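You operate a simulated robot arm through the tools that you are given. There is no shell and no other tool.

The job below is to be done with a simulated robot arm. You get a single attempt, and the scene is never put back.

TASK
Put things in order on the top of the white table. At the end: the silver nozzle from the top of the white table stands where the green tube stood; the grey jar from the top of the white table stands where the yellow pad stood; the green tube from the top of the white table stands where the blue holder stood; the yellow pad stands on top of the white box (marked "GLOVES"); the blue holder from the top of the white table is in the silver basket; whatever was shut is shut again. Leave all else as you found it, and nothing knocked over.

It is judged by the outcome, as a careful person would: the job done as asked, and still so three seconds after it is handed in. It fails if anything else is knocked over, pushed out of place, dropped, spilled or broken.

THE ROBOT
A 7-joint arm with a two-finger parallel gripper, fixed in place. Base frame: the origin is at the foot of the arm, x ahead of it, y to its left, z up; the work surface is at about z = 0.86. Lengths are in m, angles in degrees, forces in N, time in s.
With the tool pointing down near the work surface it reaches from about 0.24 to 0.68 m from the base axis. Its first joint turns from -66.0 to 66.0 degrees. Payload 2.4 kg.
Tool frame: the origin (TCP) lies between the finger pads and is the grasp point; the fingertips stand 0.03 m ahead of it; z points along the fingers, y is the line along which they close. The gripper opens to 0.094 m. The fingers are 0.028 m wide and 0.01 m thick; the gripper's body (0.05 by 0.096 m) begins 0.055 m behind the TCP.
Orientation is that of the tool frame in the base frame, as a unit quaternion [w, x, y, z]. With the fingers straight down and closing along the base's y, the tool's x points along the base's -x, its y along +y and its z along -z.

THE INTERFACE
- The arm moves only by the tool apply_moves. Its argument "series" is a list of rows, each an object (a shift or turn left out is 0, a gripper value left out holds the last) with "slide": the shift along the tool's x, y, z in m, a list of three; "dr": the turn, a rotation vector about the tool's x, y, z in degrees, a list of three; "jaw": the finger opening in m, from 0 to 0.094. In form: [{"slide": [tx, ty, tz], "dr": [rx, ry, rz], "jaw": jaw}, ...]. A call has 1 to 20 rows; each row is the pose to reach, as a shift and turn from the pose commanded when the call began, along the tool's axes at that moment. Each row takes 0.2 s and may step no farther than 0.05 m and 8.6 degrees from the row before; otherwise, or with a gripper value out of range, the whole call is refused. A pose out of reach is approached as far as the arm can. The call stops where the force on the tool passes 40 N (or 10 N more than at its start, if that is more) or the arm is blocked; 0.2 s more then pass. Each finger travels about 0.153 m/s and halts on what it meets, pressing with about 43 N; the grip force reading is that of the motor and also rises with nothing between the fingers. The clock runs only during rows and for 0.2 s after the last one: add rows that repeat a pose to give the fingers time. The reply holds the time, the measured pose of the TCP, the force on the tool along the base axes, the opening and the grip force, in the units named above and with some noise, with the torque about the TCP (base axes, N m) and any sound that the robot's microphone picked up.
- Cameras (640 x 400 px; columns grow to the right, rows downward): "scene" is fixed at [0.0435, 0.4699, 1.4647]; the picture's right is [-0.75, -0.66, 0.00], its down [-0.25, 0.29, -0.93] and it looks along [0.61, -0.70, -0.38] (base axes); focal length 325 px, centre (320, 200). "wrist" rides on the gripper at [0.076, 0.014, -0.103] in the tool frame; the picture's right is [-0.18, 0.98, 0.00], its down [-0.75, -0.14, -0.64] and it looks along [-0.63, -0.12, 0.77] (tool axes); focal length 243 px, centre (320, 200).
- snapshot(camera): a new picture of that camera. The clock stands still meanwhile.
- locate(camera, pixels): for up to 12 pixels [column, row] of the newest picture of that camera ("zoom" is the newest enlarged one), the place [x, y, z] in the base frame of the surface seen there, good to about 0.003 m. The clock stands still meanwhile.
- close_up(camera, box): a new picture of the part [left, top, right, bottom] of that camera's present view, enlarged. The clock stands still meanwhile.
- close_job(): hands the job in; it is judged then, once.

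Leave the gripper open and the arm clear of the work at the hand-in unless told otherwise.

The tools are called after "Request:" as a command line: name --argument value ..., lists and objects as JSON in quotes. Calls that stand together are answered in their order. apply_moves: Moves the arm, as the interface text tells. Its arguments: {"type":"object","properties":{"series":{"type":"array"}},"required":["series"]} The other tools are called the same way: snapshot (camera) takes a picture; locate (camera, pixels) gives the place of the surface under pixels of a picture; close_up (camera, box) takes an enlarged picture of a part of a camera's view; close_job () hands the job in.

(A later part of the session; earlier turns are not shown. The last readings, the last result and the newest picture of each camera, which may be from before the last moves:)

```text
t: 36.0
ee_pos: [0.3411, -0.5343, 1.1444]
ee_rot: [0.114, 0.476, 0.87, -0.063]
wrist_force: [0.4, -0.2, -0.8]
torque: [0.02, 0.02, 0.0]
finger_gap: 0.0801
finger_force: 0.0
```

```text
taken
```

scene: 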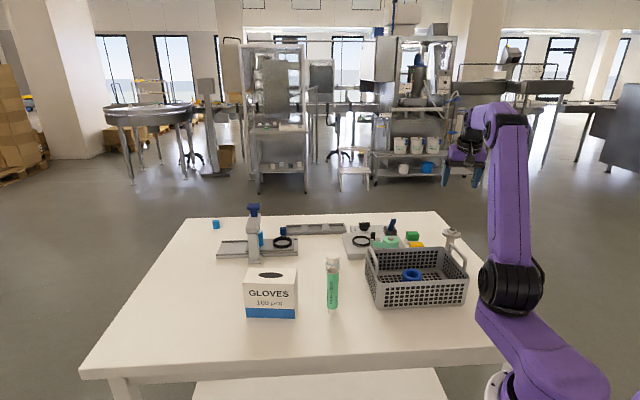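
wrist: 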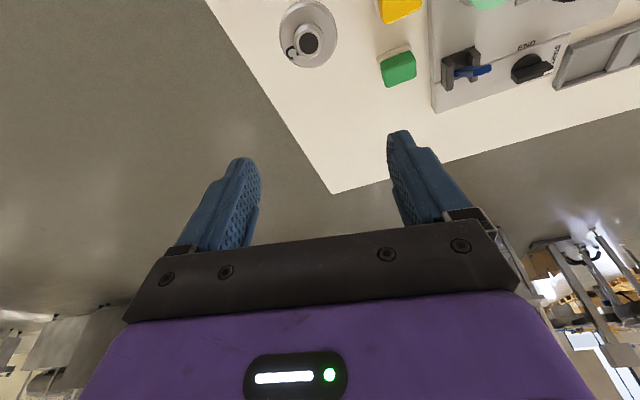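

The tube stands at the holder's old spot. The nozzle flange is at about (308,36) in the wrist view, so I'll measure it.

Request:
close_up --camera "wrist" --box '[265, 0, 355, 70]'

```text
5.71 times, centred on (310, 35) of wrist
```

zoom: 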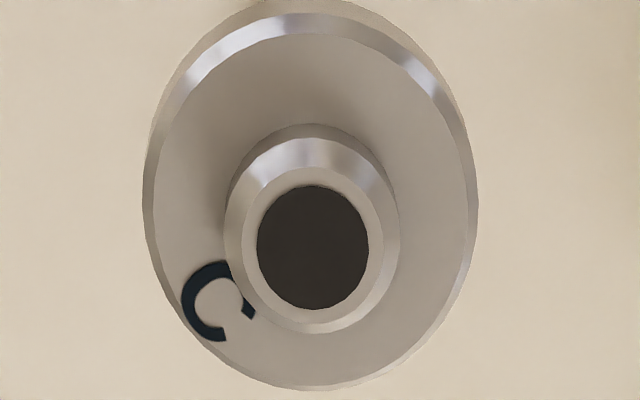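

Request:
locate --camera "zoom" --pixels '[[155, 200], [465, 210], [310, 380], [310, 35], [312, 245], [238, 225], [390, 225], [310, 130], [313, 328], [180, 130], [440, 300], [310, 15]]'

```text
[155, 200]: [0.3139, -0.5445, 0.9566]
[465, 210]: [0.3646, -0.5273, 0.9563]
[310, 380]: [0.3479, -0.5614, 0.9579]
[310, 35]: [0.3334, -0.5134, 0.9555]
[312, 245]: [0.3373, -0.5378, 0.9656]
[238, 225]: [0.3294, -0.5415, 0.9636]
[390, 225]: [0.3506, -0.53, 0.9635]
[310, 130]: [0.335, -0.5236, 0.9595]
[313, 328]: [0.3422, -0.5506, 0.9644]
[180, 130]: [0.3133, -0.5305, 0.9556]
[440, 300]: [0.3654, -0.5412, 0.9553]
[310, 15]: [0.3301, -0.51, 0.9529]
```

The flange centre is (0.340,-0.5365), with its top at 0.957 and a diameter of about 0.054. I'll open to 0.09 and descend vertically with the tilt so the pads are level with the flange rim.

Request:
apply_moves --series '[{"slide": [0.0104, -0.002, 0.0438], "jaw": 0.09}, {"slide": [0.022, -0.002, 0.0872]}, {"slide": [0.0337, -0.002, 0.1307]}, {"slide": [0.0427, -0.002, 0.1645]}, {"slide": [0.0492, -0.002, 0.1887]}, {"slide": [0.0492, -0.002, 0.1887]}]'

Request:
snapshot --camera "wrist"

Request:
close_up --camera "scene" --box '[390, 180, 520, 270]'

```text
t: 37.4
ee_pos: [0.3393, -0.5358, 0.9485]
ee_rot: [0.115, 0.476, 0.87, -0.063]
wrist_force: [0.2, -0.6, -0.1]
torque: [0.02, 0.03, -0.01]
finger_gap: 0.0899
finger_force: 0.0
```

```text
taken
```

wrist: 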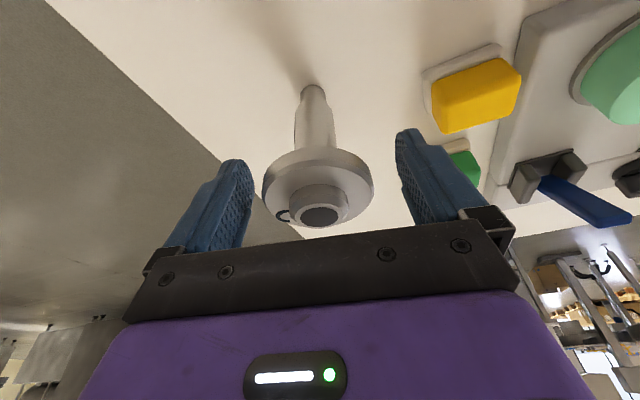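

```text
4.44 times, centred on (455, 225) of scene
```

zoom: 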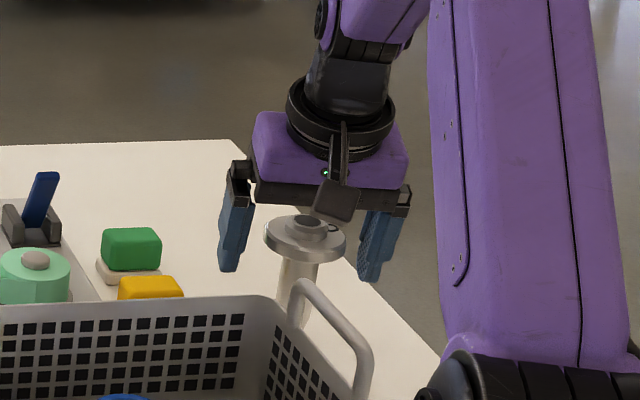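

The flange sits between the fingers. I'll check the lateral centring precisely before closing.

Request:
locate --camera "wrist" --pixels '[[265, 186], [371, 182], [318, 153], [312, 90], [316, 125], [297, 200], [346, 195], [320, 216]]'

```text
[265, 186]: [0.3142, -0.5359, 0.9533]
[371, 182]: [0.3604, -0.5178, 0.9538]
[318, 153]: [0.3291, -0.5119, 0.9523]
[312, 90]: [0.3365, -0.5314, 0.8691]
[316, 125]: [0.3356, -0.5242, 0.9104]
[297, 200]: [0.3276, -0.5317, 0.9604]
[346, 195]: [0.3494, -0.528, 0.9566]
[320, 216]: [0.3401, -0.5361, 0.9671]
```

It's centred within about 1–2 mm. I'll close gently in steps.

Request:
apply_moves --series '[{"jaw": 0.075}, {"jaw": 0.066}, {"jaw": 0.061}, {"jaw": 0.058}, {"jaw": 0.055}, {"jaw": 0.052}, {"jaw": 0.048}, {"jaw": 0.04}, {"jaw": 0.04}]'

Request:
snapshot --camera "wrist"

Request:
close_up --camera "scene" --box '[390, 180, 520, 270]'

```text
t: 39.4
ee_pos: [0.3405, -0.5356, 0.9497]
ee_rot: [0.114, 0.475, 0.87, -0.062]
wrist_force: [-0.5, 0.1, 1.0]
torque: [0.01, -0.06, 0.01]
finger_gap: 0.0569
finger_force: 42.5
```

```text
taken
```

wrist: 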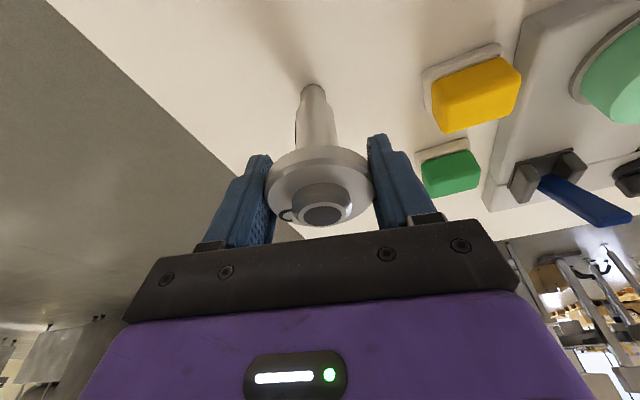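

```text
4.44 times, centred on (455, 225) of scene
```

zoom: 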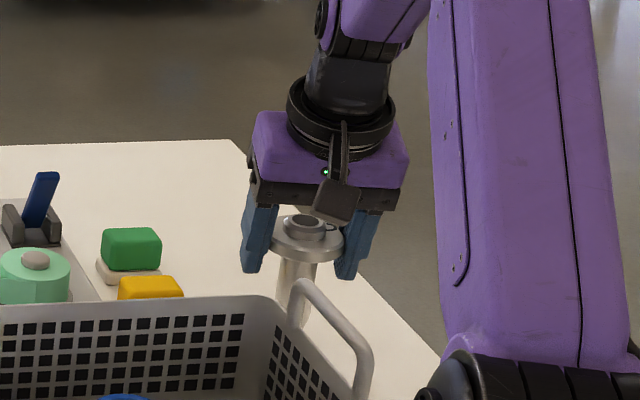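

Gripped at 0.057 m. I'll lift slowly by about 3 cm and check that it hangs straight.

Request:
apply_moves --series '[{"slide": [-0.0013, 0, -0.0048]}, {"slide": [-0.0031, 0, -0.0116]}, {"slide": [-0.0052, 0, -0.0193]}, {"slide": [-0.0078, 0, -0.029]}, {"slide": [-0.0078, 0, -0.029]}]'

Request:
snapshot --camera "wrist"

Request:
close_up --camera "scene" --box '[390, 180, 520, 270]'

```text
t: 40.6
ee_pos: [0.3395, -0.5354, 0.9796]
ee_rot: [0.115, 0.476, 0.87, -0.063]
wrist_force: [0.3, 0.1, -1.4]
torque: [-0.01, 0.01, 0.02]
finger_gap: 0.0569
finger_force: 42.9
```

```text
taken
```

wrist: 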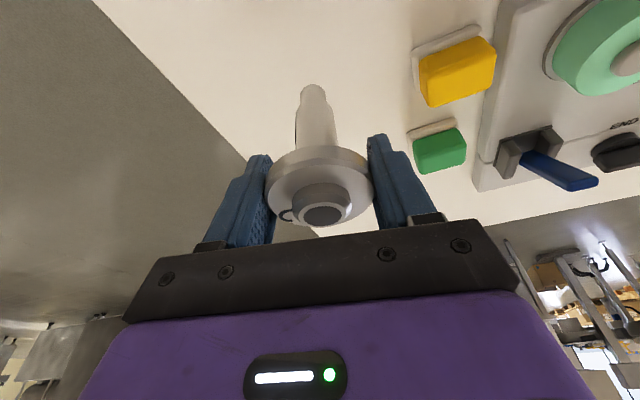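

```text
4.44 times, centred on (455, 225) of scene
```

zoom: 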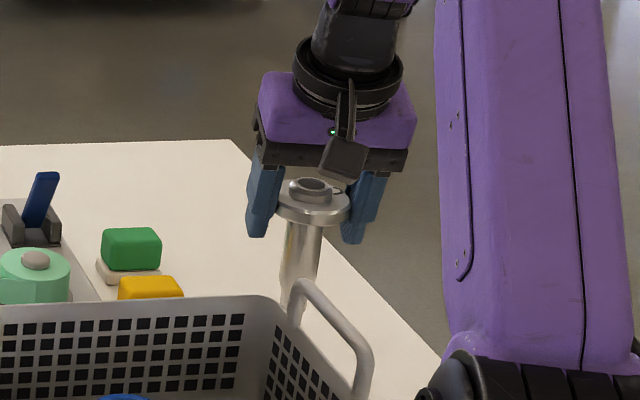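

The nozzle hangs straight. I'll lift it to z≈1.155 and carry it halfway, high above everything.

Request:
apply_moves --series '[{"slide": [-0.0078, 0, -0.029]}, {"slide": [-0.0194, 0, -0.0725]}, {"slide": [-0.0311, 0, -0.1159]}, {"slide": [-0.0414, 0, -0.1546]}, {"slide": [-0.0453, 0, -0.1691]}, {"slide": [-0.0254, 0.0332, -0.1745], "dr": [-0.93, 0, -3.45]}, {"slide": [-0.0054, 0.0665, -0.1798], "dr": [-1.85, 0, -6.91]}, {"slide": [0.0146, 0.0997, -0.1852], "dr": [-2.78, 0, -10.36]}, {"slide": [0.0345, 0.133, -0.1905], "dr": [-3.7, 0, -13.81]}, {"slide": [0.0545, 0.1662, -0.1959], "dr": [-4.63, 0, -17.27]}, {"slide": [0.0744, 0.1994, -0.2012], "dr": [-5.56, 0, -20.72]}, {"slide": [0.0944, 0.2327, -0.2066], "dr": [-6.48, 0, -24.17]}, {"slide": [0.1143, 0.2659, -0.2119], "dr": [-7.41, 0, -27.62]}, {"slide": [0.1343, 0.2992, -0.2173], "dr": [-8.33, 0, -31.08]}, {"slide": [0.1542, 0.3324, -0.2226], "dr": [-9.26, 0, -34.53]}, {"slide": [0.1542, 0.3324, -0.2226], "dr": [-9.26, 0, -34.53]}]'

Request:
snapshot --camera "wrist"

```text
t: 44.0
ee_pos: [0.5094, -0.1831, 1.1545]
ee_rot: [0.129, 0.185, 0.974, -0.024]
wrist_force: [0.1, -0.1, -2.6]
torque: [0.0, 0.0, 0.0]
finger_gap: 0.057
finger_force: 42.5
```

```text
taken
```

wrist: 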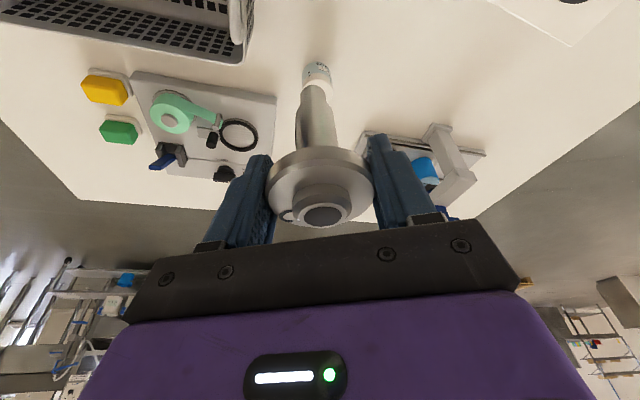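

It's still straight. I'll carry on to above the tube's old spot at (0.680,0.169).

Request:
apply_moves --series '[{"slide": [-0.0027, 0.039, 0.0007], "dr": [-0.92, 0, -3.44]}, {"slide": [-0.0055, 0.078, 0.0015], "dr": [-1.84, 0, -6.88]}, {"slide": [-0.0082, 0.1171, 0.0022], "dr": [-2.77, 0, -10.32]}, {"slide": [-0.0109, 0.1561, 0.0029], "dr": [-3.69, 0, -13.76]}, {"slide": [-0.0137, 0.1951, 0.0037], "dr": [-4.61, 0, -17.2]}, {"slide": [-0.0164, 0.2341, 0.0044], "dr": [-5.53, 0, -20.63]}, {"slide": [-0.0191, 0.2731, 0.0051], "dr": [-6.45, 0, -24.07]}, {"slide": [-0.0218, 0.3122, 0.0058], "dr": [-7.38, 0, -27.51]}, {"slide": [-0.0246, 0.3512, 0.0066], "dr": [-8.3, 0, -30.95]}, {"slide": [-0.0273, 0.3902, 0.0073], "dr": [-9.22, 0, -34.39]}, {"slide": [-0.0273, 0.3902, 0.0073], "dr": [-9.22, 0, -34.39]}]'

Request:
snapshot --camera "wrist"

Request:
close_up --camera "scene" --box '[140, 140, 340, 330]'

```text
t: 46.4
ee_pos: [0.6793, 0.1685, 1.1531]
ee_rot: [0.128, -0.12, 0.984, 0.015]
wrist_force: [-0.7, 0.2, -2.2]
torque: [0.01, 0.0, 0.02]
finger_gap: 0.0568
finger_force: 43.0
```

```text
taken
```

wrist: 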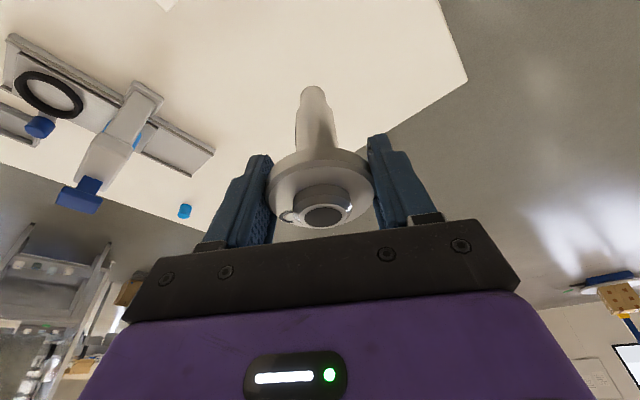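

```text
2.11 times, centred on (240, 235) of scene
```

zoom: 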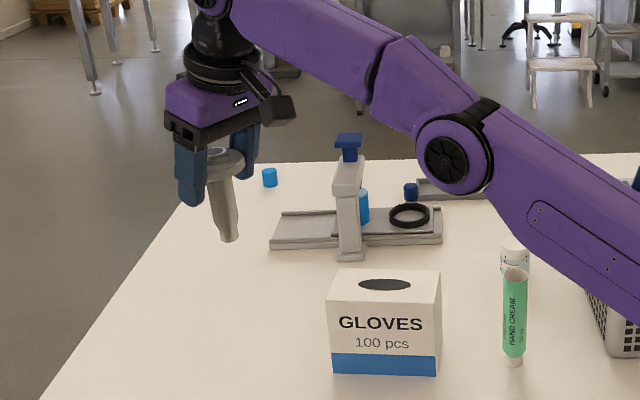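

The nozzle is upright over the target. I'll lower it to about 9 mm above the table.

Request:
apply_moves --series '[{"slide": [0.0117, 0, 0.0435]}, {"slide": [0.0233, 0, 0.0869]}, {"slide": [0.035, 0, 0.1304]}, {"slide": [0.044, 0, 0.1642]}, {"slide": [0.0492, 0, 0.1835]}, {"slide": [0.0505, 0, 0.1884]}, {"slide": [0.0505, 0, 0.1884]}]'

Request:
close_up --camera "scene" --box '[150, 220, 270, 330]'

```text
t: 48.0
ee_pos: [0.6794, 0.1702, 0.9606]
ee_rot: [0.13, -0.119, 0.984, 0.016]
wrist_force: [-0.1, 0.2, -2.2]
torque: [0.03, 0.0, 0.03]
finger_gap: 0.057
finger_force: 42.6
```

```text
3.64 times, centred on (210, 275) of scene
```

zoom: 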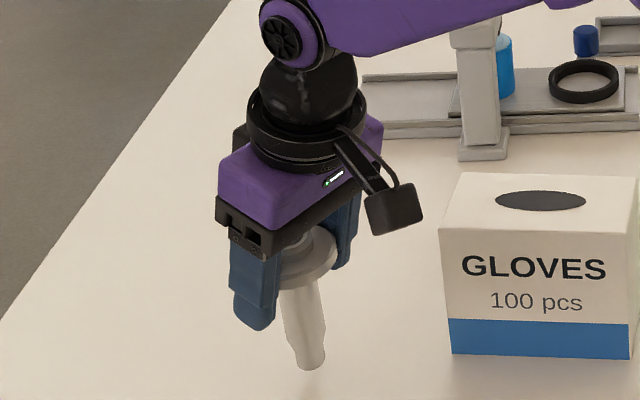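

Request:
apply_moves --series '[{"slide": [0.0013, 0, 0.0048]}, {"slide": [0.0018, 0, 0.0068]}, {"slide": [0.0021, 0, 0.0077]}, {"slide": [0.0021, 0, 0.0077]}]'

```text
t: 49.0
ee_pos: [0.6794, 0.1704, 0.9517]
ee_rot: [0.129, -0.12, 0.984, 0.015]
wrist_force: [-0.5, -0.8, -2.9]
torque: [0.01, 0.01, -0.02]
finger_gap: 0.0571
finger_force: 43.0
```

Request:
apply_moves --series '[{"slide": [0.0002, 0, 0.0007]}, {"slide": [0.0003, 0, 0.0012]}, {"slide": [0.0003, 0, 0.0012]}]'

```text
t: 49.8
ee_pos: [0.679, 0.1702, 0.951]
ee_rot: [0.13, -0.12, 0.984, 0.016]
wrist_force: [0.2, 0.4, -2.8]
torque: [-0.05, 0.01, 0.0]
finger_gap: 0.057
finger_force: 43.3
```

Request:
apply_moves --series '[{"slide": [0.0001, 0, 0.0005]}, {"slide": [0.0003, 0, 0.001]}, {"slide": [0.0003, 0, 0.001]}]'

```text
t: 50.6
ee_pos: [0.6794, 0.1694, 0.9489]
ee_rot: [0.13, -0.121, 0.984, 0.015]
wrist_force: [-0.3, 0.0, -2.0]
torque: [-0.03, 0.03, 0.02]
finger_gap: 0.0569
finger_force: 42.5
```

Request:
apply_moves --series '[{"slide": [0.0001, 0, 0.0005]}, {"slide": [0.0001, 0, 0.0005]}]'

```text
t: 51.2
ee_pos: [0.6797, 0.1698, 0.9491]
ee_rot: [0.13, -0.12, 0.984, 0.016]
wrist_force: [-1.2, -0.3, 0.5]
torque: [0.01, 0.12, 0.0]
finger_gap: 0.0572
finger_force: 42.8
```

Contact is starting, since the weight is off the tool. One more small step, and then I'll look before releasing.

Request:
apply_moves --series '[{"slide": [0.0001, 0, 0.0004]}, {"slide": [0.0001, 0, 0.0004]}]'

Request:
close_up --camera "scene" --box '[180, 250, 260, 330]'

Request:
snapshot --camera "wrist"

```text
t: 51.8
ee_pos: [0.6795, 0.1693, 0.9492]
ee_rot: [0.13, -0.121, 0.984, 0.016]
wrist_force: [-3.3, -0.5, 7.0]
torque: [0.01, 0.32, 0.0]
finger_gap: 0.0569
finger_force: 43.2
```

```text
5.00 times, centred on (220, 290) of scene
```

zoom: 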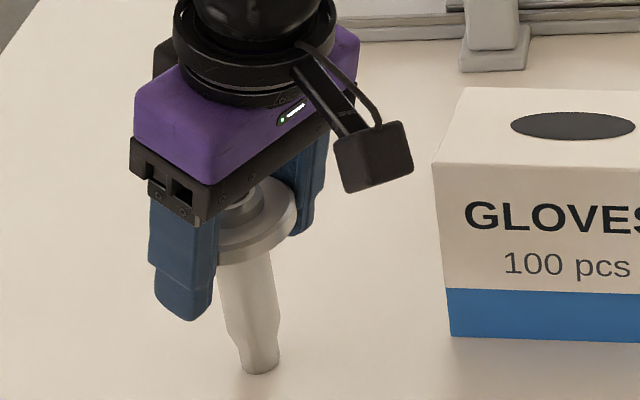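

```text
taken
```

wrist: 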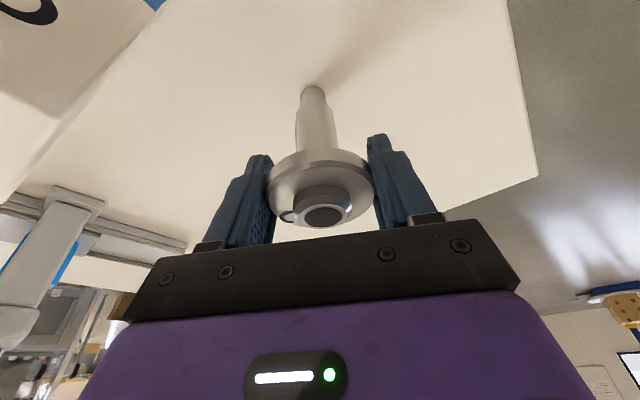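

The nozzle is standing on its base at 7 N. I'll ease off a little and open slowly.

Request:
apply_moves --series '[{"slide": [-0.0001, 0, -0.0004]}, {"slide": [-0.0001, 0, -0.0004], "jaw": 0.0585}, {"slide": [-0.0001, 0, -0.0004], "jaw": 0.061}, {"slide": [-0.0001, 0, -0.0004], "jaw": 0.066}, {"slide": [-0.0001, 0, -0.0004], "jaw": 0.075}, {"slide": [-0.0001, 0, -0.0004], "jaw": 0.09}, {"slide": [-0.0001, 0, -0.0004], "jaw": 0.09}]'

Request:
close_up --camera "scene" --box '[180, 250, 260, 330]'

Request:
snapshot --camera "wrist"

```text
t: 53.4
ee_pos: [0.6781, 0.1697, 0.9495]
ee_rot: [0.13, -0.12, 0.984, 0.016]
wrist_force: [0.0, 0.4, -0.3]
torque: [0.0, -0.01, 0.02]
finger_gap: 0.0901
finger_force: 0.1
```

```text
5.00 times, centred on (220, 290) of scene
```

zoom: 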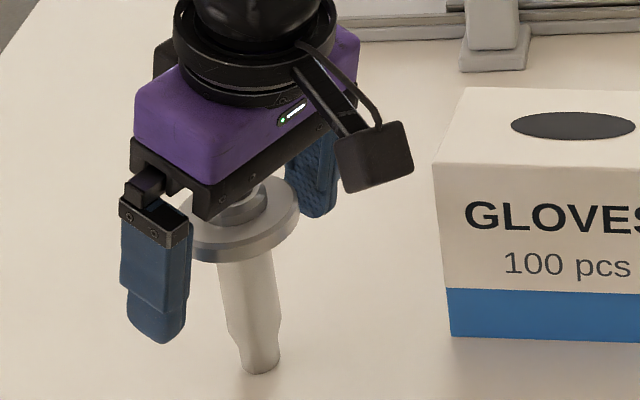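

```text
taken
```

wrist: 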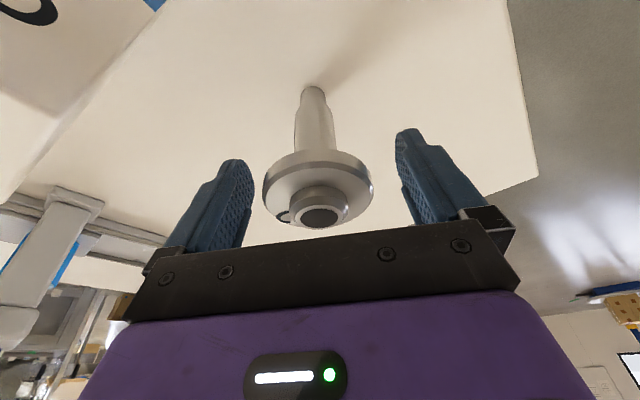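

The nozzle stands free and upright. I'll rise straight up to clear it.

Request:
apply_moves --series '[{"slide": [-0.0026, 0, -0.0097]}, {"slide": [-0.0078, 0, -0.029]}, {"slide": [-0.0155, 0, -0.058]}, {"slide": [-0.0259, 0, -0.0966]}, {"slide": [-0.0376, 0, -0.1401]}, {"slide": [-0.0479, 0, -0.1787]}, {"slide": [-0.0518, 0, -0.1932]}, {"slide": [-0.0518, 0, -0.1932]}]'

Request:
snapshot --camera "scene"

Request:
snapshot --camera "wrist"

```text
t: 55.2
ee_pos: [0.6788, 0.1692, 1.1491]
ee_rot: [0.129, -0.12, 0.984, 0.016]
wrist_force: [-0.9, 0.1, -0.8]
torque: [-0.01, 0.04, 0.03]
finger_gap: 0.0901
finger_force: 0.1
```

```text
taken
```

scene: 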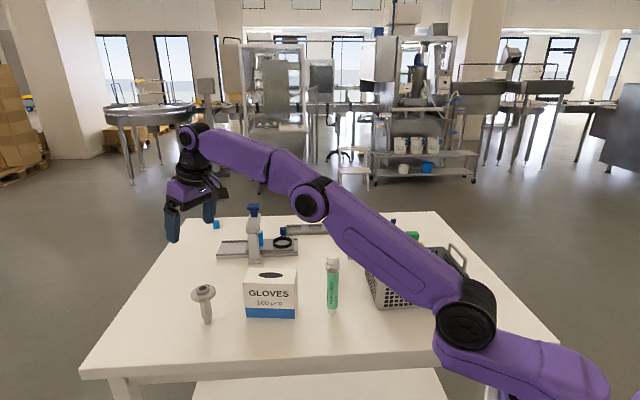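

```text
taken
```

wrist: 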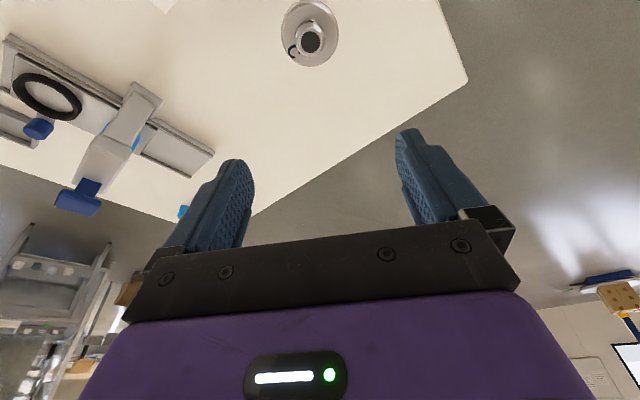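

Nozzle done. Next is the yellow pad. First I'll bring the tool back to straight down while retracting inward.

Request:
apply_moves --series '[{"slide": [0.0386, 0, -0.0104], "dr": [0, 5, 0], "jaw": 0.07}, {"slide": [0.0773, 0, -0.0207], "dr": [0, 10, 0]}, {"slide": [0.1159, 0, -0.0311], "dr": [0, 15, 0]}, {"slide": [0.1159, 0, -0.0311], "dr": [0, 15, 0]}]'

```text
t: 56.2
ee_pos: [0.5636, 0.1395, 1.1485]
ee_rot: [-0.002, -0.121, 0.993, 0.0]
wrist_force: [-0.9, -0.1, -0.5]
torque: [-0.03, 0.01, 0.02]
finger_gap: 0.07
finger_force: 0.1
```

The tool is vertical now. I'll swing towards the yellow pad while turning so the fingers will close across the pad's short side, front to back, where there is room.

Request:
apply_moves --series '[{"slide": [0.0175, -0.0361, 0], "dr": [0, 0, -1.82]}, {"slide": [0.0349, -0.0722, 0], "dr": [0, 0, -3.64]}, {"slide": [0.0524, -0.1082, 0], "dr": [0, 0, -5.46]}, {"slide": [0.0698, -0.1443, 0], "dr": [0, 0, -7.28]}, {"slide": [0.0873, -0.1804, 0], "dr": [0, 0, -9.1]}, {"slide": [0.1048, -0.2165, 0], "dr": [0, 0, -10.92]}, {"slide": [0.1222, -0.2526, 0], "dr": [0, 0, -12.74]}, {"slide": [0.1397, -0.2887, 0], "dr": [0, 0, -14.56]}, {"slide": [0.1571, -0.3247, 0], "dr": [0, 0, -16.38]}, {"slide": [0.1746, -0.3608, 0], "dr": [0, 0, -18.2]}, {"slide": [0.1921, -0.3969, 0], "dr": [0, 0, -20.02]}, {"slide": [0.2095, -0.433, 0], "dr": [0, 0, -21.84]}, {"slide": [0.227, -0.4691, 0], "dr": [0, 0, -23.66]}, {"slide": [0.2444, -0.5051, 0], "dr": [0, 0, -25.48]}, {"slide": [0.2619, -0.5412, 0], "dr": [0, 0, -27.3]}, {"slide": [0.2794, -0.5773, 0], "dr": [0, 0, -29.1]}, {"slide": [0.2794, -0.5773, 0], "dr": [0, 0, -29.1]}]'

Request:
snapshot --camera "wrist"

Request:
snapshot --camera "scene"

```text
t: 59.8
ee_pos: [0.4285, -0.4855, 1.1483]
ee_rot: [0.0, -0.367, 0.93, 0.001]
wrist_force: [-0.4, 0.6, -0.2]
torque: [0.0, 0.0, 0.01]
finger_gap: 0.0698
finger_force: 0.0
```

```text
taken
```

wrist: 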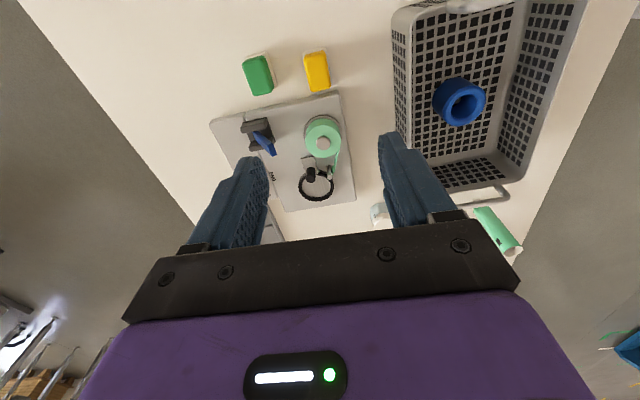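

```text
taken
```

scene: 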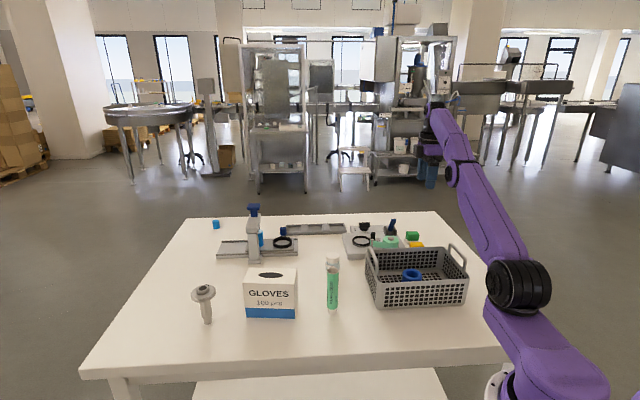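

The rotated pose was reached, with yaw ≈ 43°. The yellow pad is at (316,72) in the wrist view, so I'll zoom in and measure.

Request:
close_up --camera "wrist" --box '[230, 30, 360, 130]'

```text
4.00 times, centred on (295, 80) of wrist
```

zoom: 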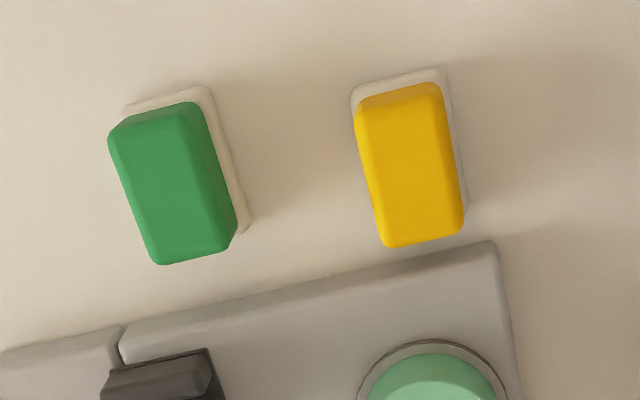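

Request:
locate --camera "zoom" --pixels '[[366, 112], [436, 98], [383, 238], [458, 225], [410, 170], [353, 95], [442, 72], [466, 200], [400, 80], [220, 150], [232, 240], [490, 255]]'

```text
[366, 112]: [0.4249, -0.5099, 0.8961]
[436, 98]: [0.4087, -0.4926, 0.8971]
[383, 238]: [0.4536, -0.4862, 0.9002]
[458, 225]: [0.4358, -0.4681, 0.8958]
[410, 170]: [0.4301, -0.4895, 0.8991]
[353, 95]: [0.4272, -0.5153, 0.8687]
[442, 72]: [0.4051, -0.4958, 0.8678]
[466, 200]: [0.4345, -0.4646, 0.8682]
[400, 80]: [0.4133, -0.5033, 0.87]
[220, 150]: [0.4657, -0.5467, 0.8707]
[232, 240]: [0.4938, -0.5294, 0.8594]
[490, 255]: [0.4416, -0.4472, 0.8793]
```

The pad centre is (0.431,-0.489) with its top at 0.897, and its long axis is at ≈ 42°, which matches the tool yaw. I'll descend partway to z≈0.985 and check.

Request:
apply_moves --series '[{"slide": [0.0008, -0.0035, 0.045], "jaw": 0.07}, {"slide": [0.0008, -0.0035, 0.09]}, {"slide": [0.0008, -0.0035, 0.135]}, {"slide": [0.0008, -0.0035, 0.163]}, {"slide": [0.0008, -0.0035, 0.163]}]'

Request:
snapshot --camera "wrist"

Request:
close_up --camera "scene" --box '[340, 170, 480, 280]'

```text
t: 61.0
ee_pos: [0.4336, -0.4893, 0.9864]
ee_rot: [-0.001, -0.367, 0.93, 0.0]
wrist_force: [0.5, 0.8, 0.1]
torque: [-0.02, 0.01, 0.0]
finger_gap: 0.0701
finger_force: 0.1
```

```text
taken
```

wrist: 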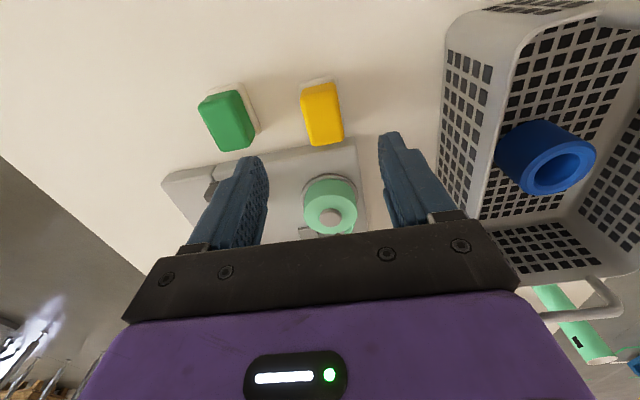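

```text
3.64 times, centred on (410, 225) of scene
```

zoom: 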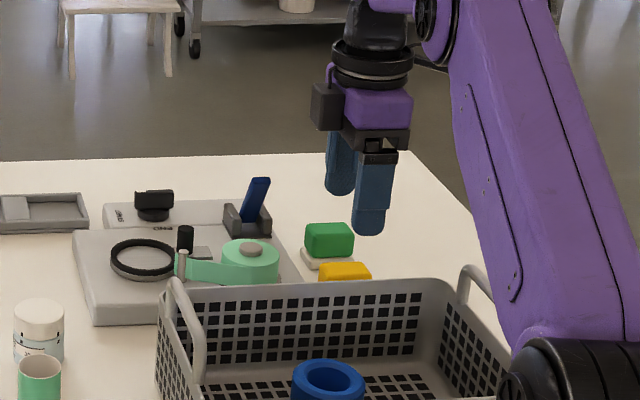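

Request:
close_up --camera "wrist" --box '[270, 65, 380, 160]'

```text
4.21 times, centred on (325, 112) of wrist
```

zoom: 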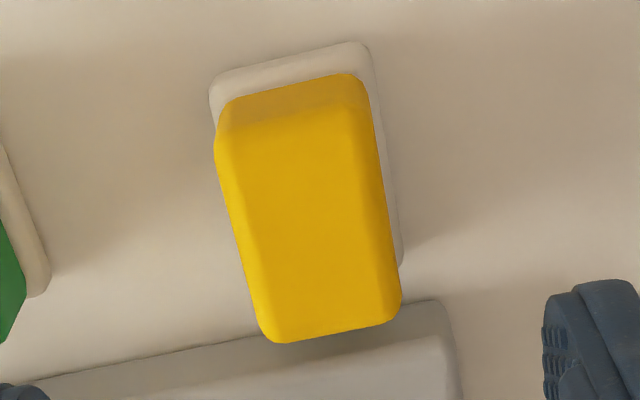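

Request:
locate --camera "zoom" --pixels '[[232, 130], [362, 110], [268, 330], [392, 310], [315, 220], [212, 90], [362, 48], [400, 260], [290, 60], [225, 180], [378, 200]]'

```text
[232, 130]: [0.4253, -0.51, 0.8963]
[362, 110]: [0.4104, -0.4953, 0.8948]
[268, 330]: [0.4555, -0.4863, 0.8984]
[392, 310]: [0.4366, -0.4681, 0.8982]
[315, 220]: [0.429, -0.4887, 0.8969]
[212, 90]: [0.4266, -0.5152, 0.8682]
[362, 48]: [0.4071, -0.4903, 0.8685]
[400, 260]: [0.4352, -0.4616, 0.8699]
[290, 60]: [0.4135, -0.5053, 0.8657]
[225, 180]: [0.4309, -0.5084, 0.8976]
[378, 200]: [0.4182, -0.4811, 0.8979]
```

The pad centre is (0.432,-0.490), well under the TCP. I'll descend to z≈0.902 and close gently.

Request:
apply_moves --series '[{"slide": [0, 0, 0.04]}, {"slide": [0, 0, 0.065]}, {"slide": [0, 0, 0.08]}, {"slide": [0, 0, 0.084]}, {"slide": [0, 0, 0.084]}, {"slide": [0, 0, 0.084], "jaw": 0.05}, {"slide": [0, 0, 0.084], "jaw": 0.038}, {"slide": [0, 0, 0.084], "jaw": 0.032}, {"slide": [0, 0, 0.084], "jaw": 0.028}, {"slide": [0, 0, 0.084], "jaw": 0.022}, {"slide": [0, 0, 0.084], "jaw": 0.018}, {"slide": [0, 0, 0.084], "jaw": 0.018}]'

Request:
snapshot --camera "wrist"

Request:
close_up --camera "scene" --box '[340, 180, 480, 280]'

```text
t: 63.6
ee_pos: [0.4318, -0.4901, 0.9023]
ee_rot: [0.0, -0.367, 0.93, 0.0]
wrist_force: [-0.3, 0.2, -0.7]
torque: [-0.01, -0.04, -0.01]
finger_gap: 0.0333
finger_force: 42.9
```

```text
taken
```

wrist: 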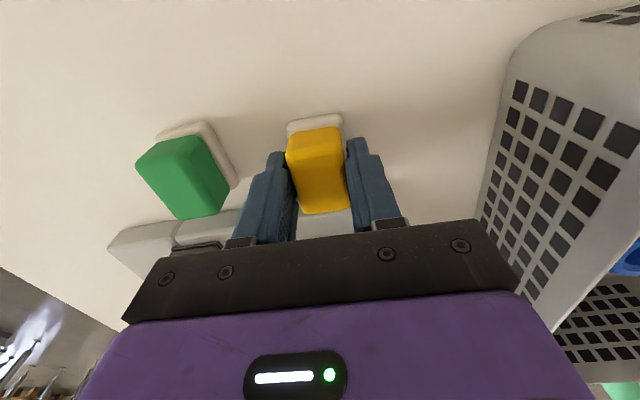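

```text
4.00 times, centred on (410, 230) of scene
```

zoom: 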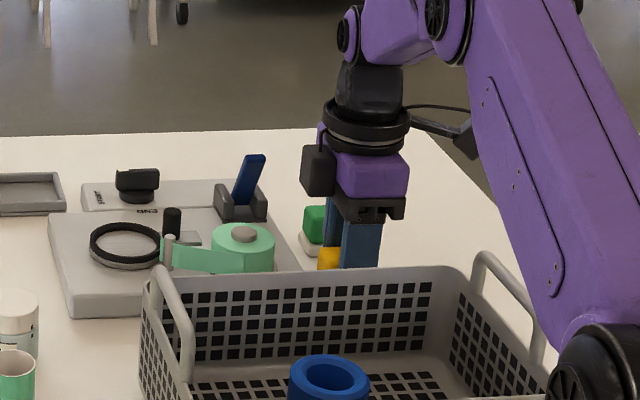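

Gripped at 0.033 m. I'll lift straight up to z≈1.12 and carry it over to the glove box.

Request:
apply_moves --series '[{"slide": [0, 0, -0.02]}, {"slide": [0, 0, -0.06]}, {"slide": [0, 0, -0.105]}, {"slide": [0, 0, -0.15]}, {"slide": [0, 0, -0.195]}, {"slide": [0, 0, -0.22]}, {"slide": [-0.0363, 0.02, -0.22], "dr": [0, 0, -0.38]}, {"slide": [-0.0726, 0.04, -0.22], "dr": [0, 0, -0.77]}, {"slide": [-0.1089, 0.0599, -0.22], "dr": [0, 0, -1.15]}, {"slide": [-0.1452, 0.0799, -0.22], "dr": [0, 0, -1.54]}, {"slide": [-0.1815, 0.0999, -0.22], "dr": [0, 0, -1.92]}, {"slide": [-0.2178, 0.1199, -0.22], "dr": [0, 0, -2.31]}, {"slide": [-0.2542, 0.1399, -0.22], "dr": [0, 0, -2.69]}, {"slide": [-0.2905, 0.1598, -0.22], "dr": [0, 0, -3.08]}, {"slide": [-0.3268, 0.1798, -0.22], "dr": [0, 0, -3.46]}, {"slide": [-0.3631, 0.1998, -0.22], "dr": [0, 0, -3.85]}, {"slide": [-0.3994, 0.2198, -0.22], "dr": [0, 0, -4.23]}, {"slide": [-0.4357, 0.2398, -0.22], "dr": [0, 0, -4.62]}, {"slide": [-0.472, 0.2597, -0.22], "dr": [0, 0, -5]}, {"slide": [-0.472, 0.2597, -0.22], "dr": [0, 0, -5]}]'

Request:
snapshot --camera "wrist"

Request:
snapshot --camera "scene"

```text
t: 67.8
ee_pos: [0.6009, 0.0231, 1.12]
ee_rot: [0.0, -0.407, 0.913, 0.0]
wrist_force: [0.0, 0.6, -1.3]
torque: [0.01, -0.01, -0.03]
finger_gap: 0.0333
finger_force: 42.8
```

```text
taken
```

wrist: 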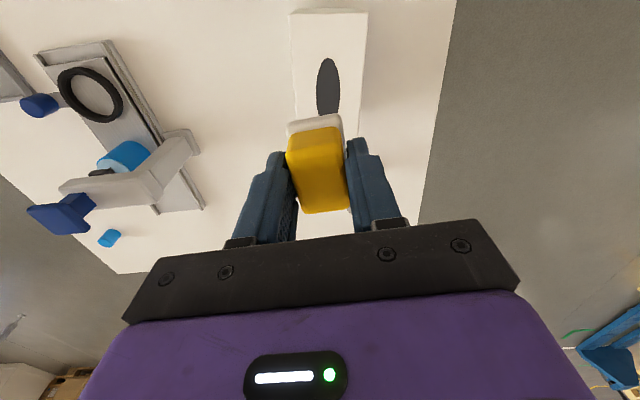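

```text
taken
```

scene: 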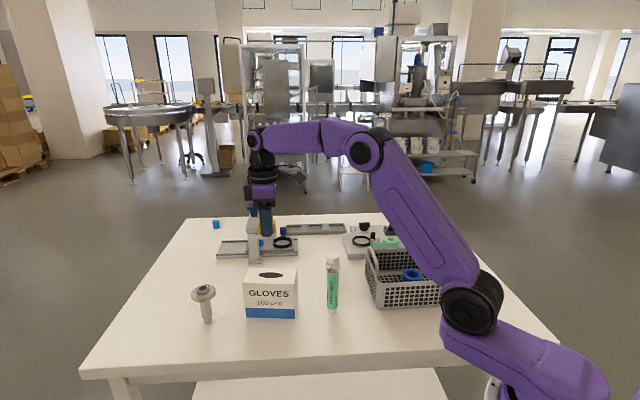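

I'm over the box. I'll measure the box top corners and the oval in this wrist view.

Request:
locate --camera "wrist" --pixels '[[294, 18], [364, 16], [328, 60], [328, 85], [330, 112], [319, 90], [339, 90], [362, 100], [298, 100], [355, 200]]'

Request:
locate --camera "scene" --pixels '[[246, 283], [294, 284], [251, 269], [297, 269], [271, 275], [260, 275], [282, 275], [271, 270], [271, 280]]'

```text
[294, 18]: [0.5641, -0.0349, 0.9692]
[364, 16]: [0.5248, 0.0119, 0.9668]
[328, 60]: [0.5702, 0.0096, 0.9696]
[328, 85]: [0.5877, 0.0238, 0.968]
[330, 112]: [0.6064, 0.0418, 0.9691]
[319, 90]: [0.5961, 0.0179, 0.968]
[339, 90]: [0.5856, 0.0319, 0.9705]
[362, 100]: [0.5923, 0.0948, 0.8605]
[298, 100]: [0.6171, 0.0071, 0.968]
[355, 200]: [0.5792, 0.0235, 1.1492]
```

```text
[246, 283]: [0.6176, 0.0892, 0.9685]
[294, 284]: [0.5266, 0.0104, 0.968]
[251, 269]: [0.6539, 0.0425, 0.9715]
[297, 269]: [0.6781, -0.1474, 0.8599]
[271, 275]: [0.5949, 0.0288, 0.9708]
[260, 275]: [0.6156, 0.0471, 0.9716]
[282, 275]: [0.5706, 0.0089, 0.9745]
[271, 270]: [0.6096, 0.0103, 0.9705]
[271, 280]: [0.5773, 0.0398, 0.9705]
```

The box top centre is (0.593,0.027) at z≈0.970, with its long axis at about 40°. I'll align the pad with it and lower to about 6 mm above the top.

Request:
apply_moves --series '[{"slide": [0.0024, 0.0085, 0.01], "dr": [0, 0, 8]}, {"slide": [0.0024, 0.0085, 0.05], "dr": [0, 0, 8]}, {"slide": [0.0024, 0.0085, 0.085], "dr": [0, 0, 8]}, {"slide": [0.0024, 0.0085, 0.1], "dr": [0, 0, 8]}, {"slide": [0.0024, 0.0085, 0.1], "dr": [0, 0, 8]}]'

Request:
snapshot --camera "wrist"

Request:
close_up --camera "scene" --box '[210, 220, 340, 330]'

```text
t: 69.0
ee_pos: [0.5909, 0.0269, 1.0212]
ee_rot: [0.001, -0.342, 0.94, -0.001]
wrist_force: [0.6, -0.9, -1.3]
torque: [0.01, 0.0, 0.03]
finger_gap: 0.033
finger_force: 43.1
```

```text
taken
```

wrist: 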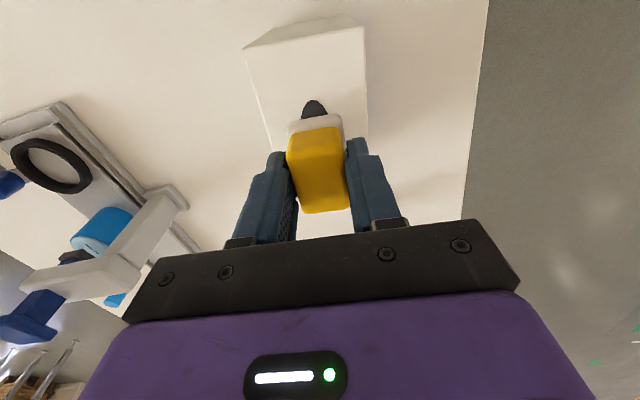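

```text
3.64 times, centred on (275, 275) of scene
```

zoom: 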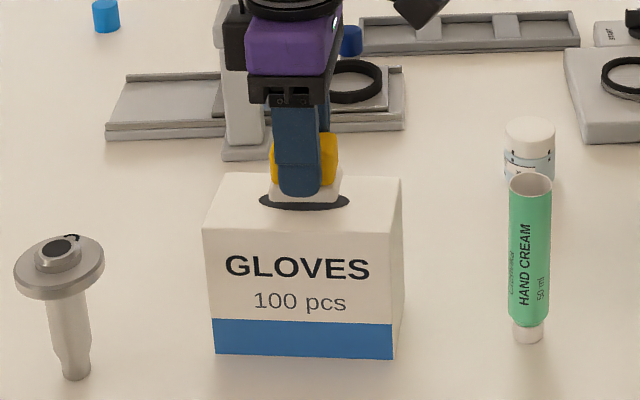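

Well aligned. I'll lower in small steps until it touches the box top.

Request:
apply_moves --series '[{"slide": [0, 0, 0.003]}, {"slide": [0, 0, 0.005]}, {"slide": [0, 0, 0.007]}, {"slide": [0, 0, 0.007]}]'

```text
t: 70.0
ee_pos: [0.5914, 0.0263, 1.0152]
ee_rot: [0.0, -0.342, 0.94, 0.0]
wrist_force: [0.1, 1.1, -0.5]
torque: [-0.06, 0.01, -0.01]
finger_gap: 0.0331
finger_force: 43.2
```

Request:
apply_moves --series '[{"slide": [0, 0, 0.001]}, {"slide": [0, 0, 0.0015]}, {"slide": [0, 0, 0.0015]}]'

```text
t: 70.8
ee_pos: [0.5908, 0.027, 1.0138]
ee_rot: [0.001, -0.342, 0.94, -0.001]
wrist_force: [-0.6, 0.2, -0.3]
torque: [-0.03, 0.01, -0.01]
finger_gap: 0.0332
finger_force: 42.8
```

Request:
apply_moves --series '[{"slide": [0, 0, 0.0007]}, {"slide": [0, 0, 0.001]}, {"slide": [0, 0, 0.001]}]'

```text
t: 71.6
ee_pos: [0.5922, 0.0255, 1.0113]
ee_rot: [0.0, -0.342, 0.94, 0.0]
wrist_force: [-1.0, 0.0, -1.2]
torque: [0.0, 0.02, 0.01]
finger_gap: 0.0331
finger_force: 43.0
```

Request:
apply_moves --series '[{"slide": [0, 0, 0.0007]}, {"slide": [0, 0, 0.001]}, {"slide": [0, 0, 0.001]}]'

```text
t: 72.4
ee_pos: [0.5921, 0.0264, 1.0117]
ee_rot: [0.0, -0.342, 0.94, 0.0]
wrist_force: [-0.8, -0.5, 7.2]
torque: [0.08, 0.15, 0.02]
finger_gap: 0.0329
finger_force: 43.0
```

Contact is 7.2 N, so the pad rests on the box. I'll ease off slightly and open.

Request:
apply_moves --series '[{"slide": [0, 0, -0.0005]}, {"slide": [0, 0, -0.0005], "jaw": 0.036}, {"slide": [0, 0, -0.0005], "jaw": 0.042}, {"slide": [0, 0, -0.0005], "jaw": 0.055}, {"slide": [0, 0, -0.0005], "jaw": 0.065}, {"slide": [0, 0, -0.0005], "jaw": 0.065}]'

Request:
close_up --camera "scene" --box '[210, 220, 340, 330]'

Request:
snapshot --camera "wrist"

```text
t: 73.8
ee_pos: [0.5927, 0.0247, 1.0121]
ee_rot: [0.0, -0.342, 0.94, 0.001]
wrist_force: [-0.5, -0.7, -0.8]
torque: [-0.02, 0.03, -0.05]
finger_gap: 0.065
finger_force: 0.0
```

```text
3.64 times, centred on (275, 275) of scene
```

zoom: 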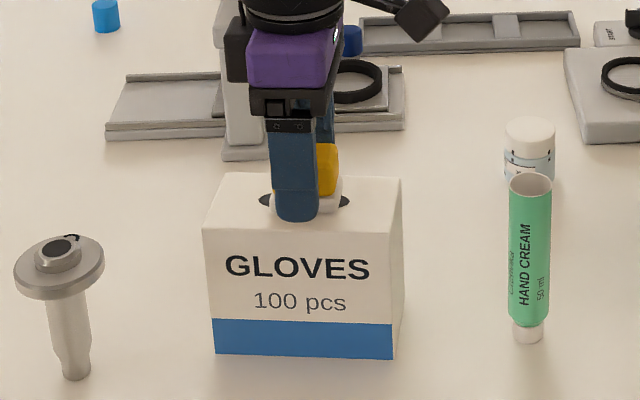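

```text
taken
```

wrist: 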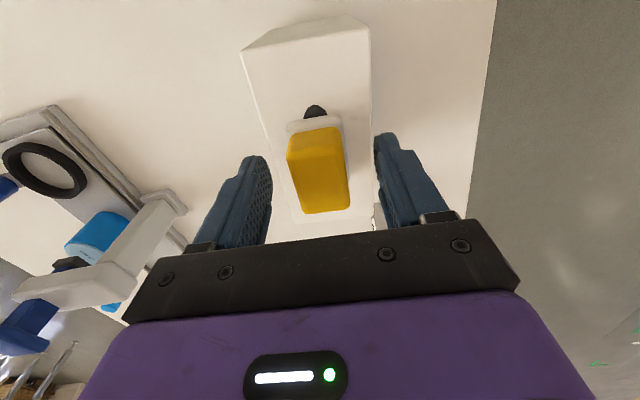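

The pad sits squarely on the box. I'll rise straight up and move over to the jar.

Request:
apply_moves --series '[{"slide": [0, 0, -0.02]}, {"slide": [0, 0, -0.06]}, {"slide": [0, 0, -0.1]}, {"slide": [0, 0, -0.138]}, {"slide": [0.0268, -0.0319, -0.138], "dr": [0, 0, -0.5], "jaw": 0.075}, {"slide": [0.0536, -0.0638, -0.138], "dr": [0, 0, -1]}, {"slide": [0.0804, -0.0957, -0.138], "dr": [0, 0, -1.5]}, {"slide": [0.1072, -0.1277, -0.138], "dr": [0, 0, -2]}, {"slide": [0.134, -0.1596, -0.138], "dr": [0, 0, -2.5]}, {"slide": [0.1608, -0.1915, -0.138], "dr": [0, 0, -3]}, {"slide": [0.1608, -0.1915, -0.138], "dr": [0, 0, -3]}]'

Request:
snapshot --camera "wrist"

Request:
snapshot --camera "scene"

```text
t: 76.2
ee_pos: [0.5916, -0.2239, 1.1492]
ee_rot: [0.0, -0.367, 0.93, -0.001]
wrist_force: [0.1, 0.9, -0.8]
torque: [0.02, -0.01, -0.01]
finger_gap: 0.0751
finger_force: 0.0
```

```text
taken
```

wrist: 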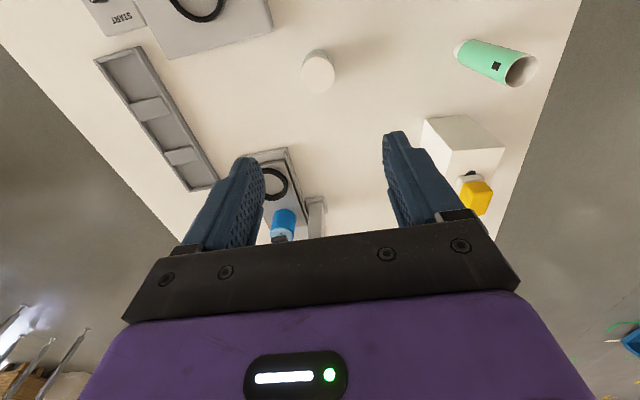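

```text
taken
```

scene: 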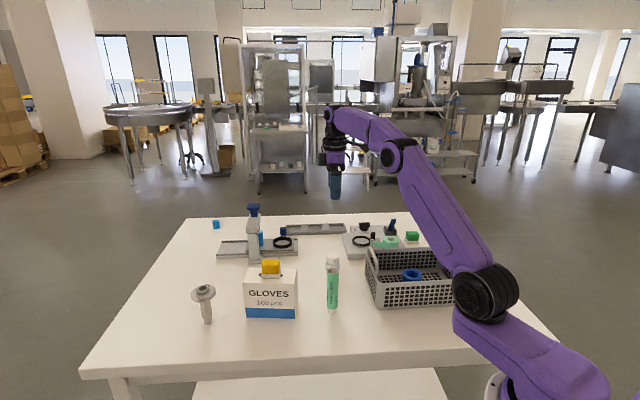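

The jar is at (317,70) in the wrist view. I'll zoom in and measure.

Request:
close_up --camera "wrist" --box '[270, 30, 370, 110]'

```text
5.00 times, centred on (320, 70) of wrist
```

zoom: 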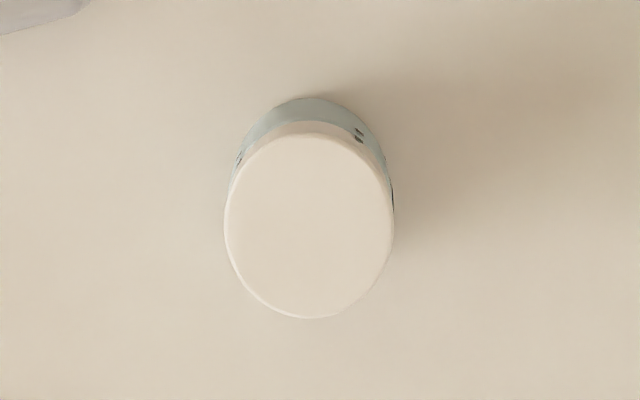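

Request:
locate --camera "zoom" --pixels '[[228, 225], [388, 225], [308, 140], [308, 312], [308, 225], [310, 102], [250, 140], [365, 140], [20, 10]]'

```text
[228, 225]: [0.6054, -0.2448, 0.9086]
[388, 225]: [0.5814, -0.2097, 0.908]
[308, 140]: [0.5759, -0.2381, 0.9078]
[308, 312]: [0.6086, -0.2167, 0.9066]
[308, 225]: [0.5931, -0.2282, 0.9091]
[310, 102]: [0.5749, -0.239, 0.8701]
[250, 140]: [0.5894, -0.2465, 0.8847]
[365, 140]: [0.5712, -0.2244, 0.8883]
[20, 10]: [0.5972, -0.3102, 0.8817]
```

The jar centre is (0.593,-0.227), its top at 0.908 and its diameter about 0.042. I'll descend partway and re-check.

Request:
apply_moves --series '[{"slide": [0.0013, -0.0032, 0.045], "jaw": 0.075}, {"slide": [0.0013, -0.0032, 0.09]}, {"slide": [0.0013, -0.0032, 0.135]}, {"slide": [0.0013, -0.0032, 0.16]}, {"slide": [0.0013, -0.0032, 0.16]}]'

Request:
close_up --camera "wrist" --box '[240, 60, 400, 180]'

```text
t: 77.4
ee_pos: [0.5932, -0.2277, 0.9896]
ee_rot: [0.0, -0.366, 0.931, -0.001]
wrist_force: [0.6, -0.8, -0.7]
torque: [0.01, 0.0, 0.02]
finger_gap: 0.0751
finger_force: 0.1
```

```text
3.33 times, centred on (320, 120) of wrist
```

zoom: 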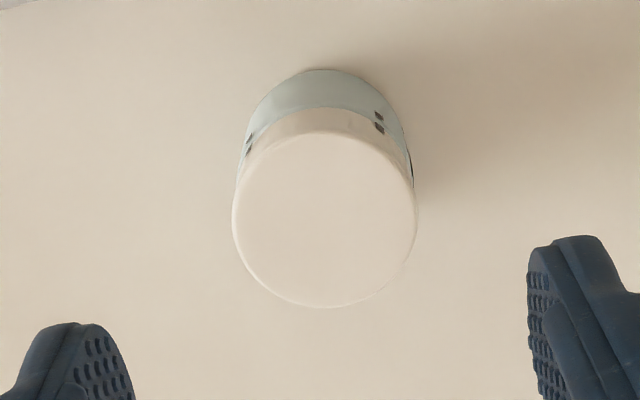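

Centred. I'll descend to z≈0.897 and close gently.

Request:
apply_moves --series '[{"slide": [0, 0, 0.04]}, {"slide": [0, 0, 0.07]}, {"slide": [0, 0, 0.088]}, {"slide": [0, 0, 0.0925]}, {"slide": [0, 0, 0.0925]}, {"slide": [0, 0, 0.0925], "jaw": 0.06}, {"slide": [0, 0, 0.0925], "jaw": 0.05}, {"slide": [0, 0, 0.0925], "jaw": 0.045}, {"slide": [0, 0, 0.0925], "jaw": 0.041}, {"slide": [0, 0, 0.0925], "jaw": 0.037}, {"slide": [0, 0, 0.0925], "jaw": 0.03}, {"slide": [0, 0, 0.0925], "jaw": 0.03}]'

Request:
snapshot --camera "wrist"

Request:
close_up --camera "scene" --box '[290, 200, 390, 290]'

```text
t: 80.0
ee_pos: [0.5943, -0.2282, 0.8968]
ee_rot: [0.0, -0.366, 0.93, 0.0]
wrist_force: [-0.3, 0.9, 0.0]
torque: [-0.02, 0.03, 0.01]
finger_gap: 0.0435
finger_force: 43.0
```

```text
taken
```

wrist: 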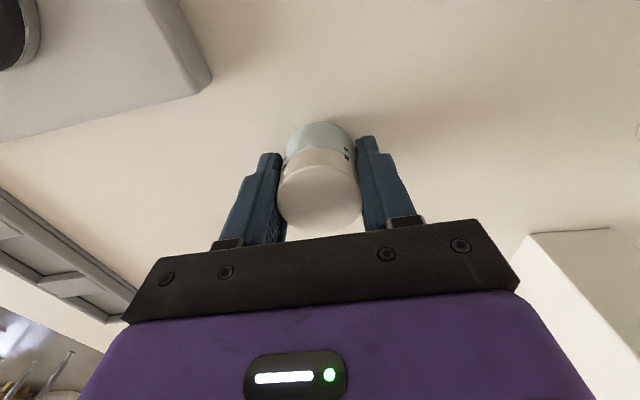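

```text
4.44 times, centred on (340, 245) of scene
```

zoom: 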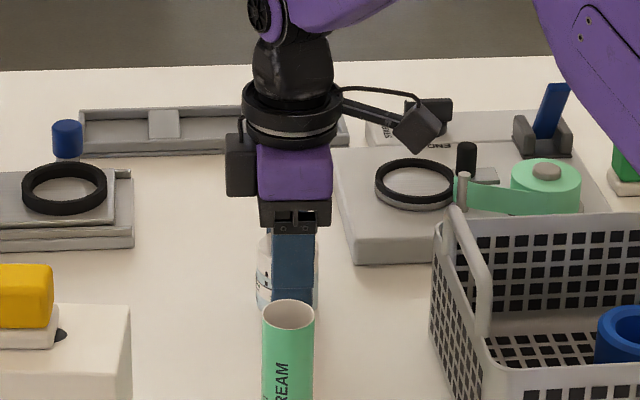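

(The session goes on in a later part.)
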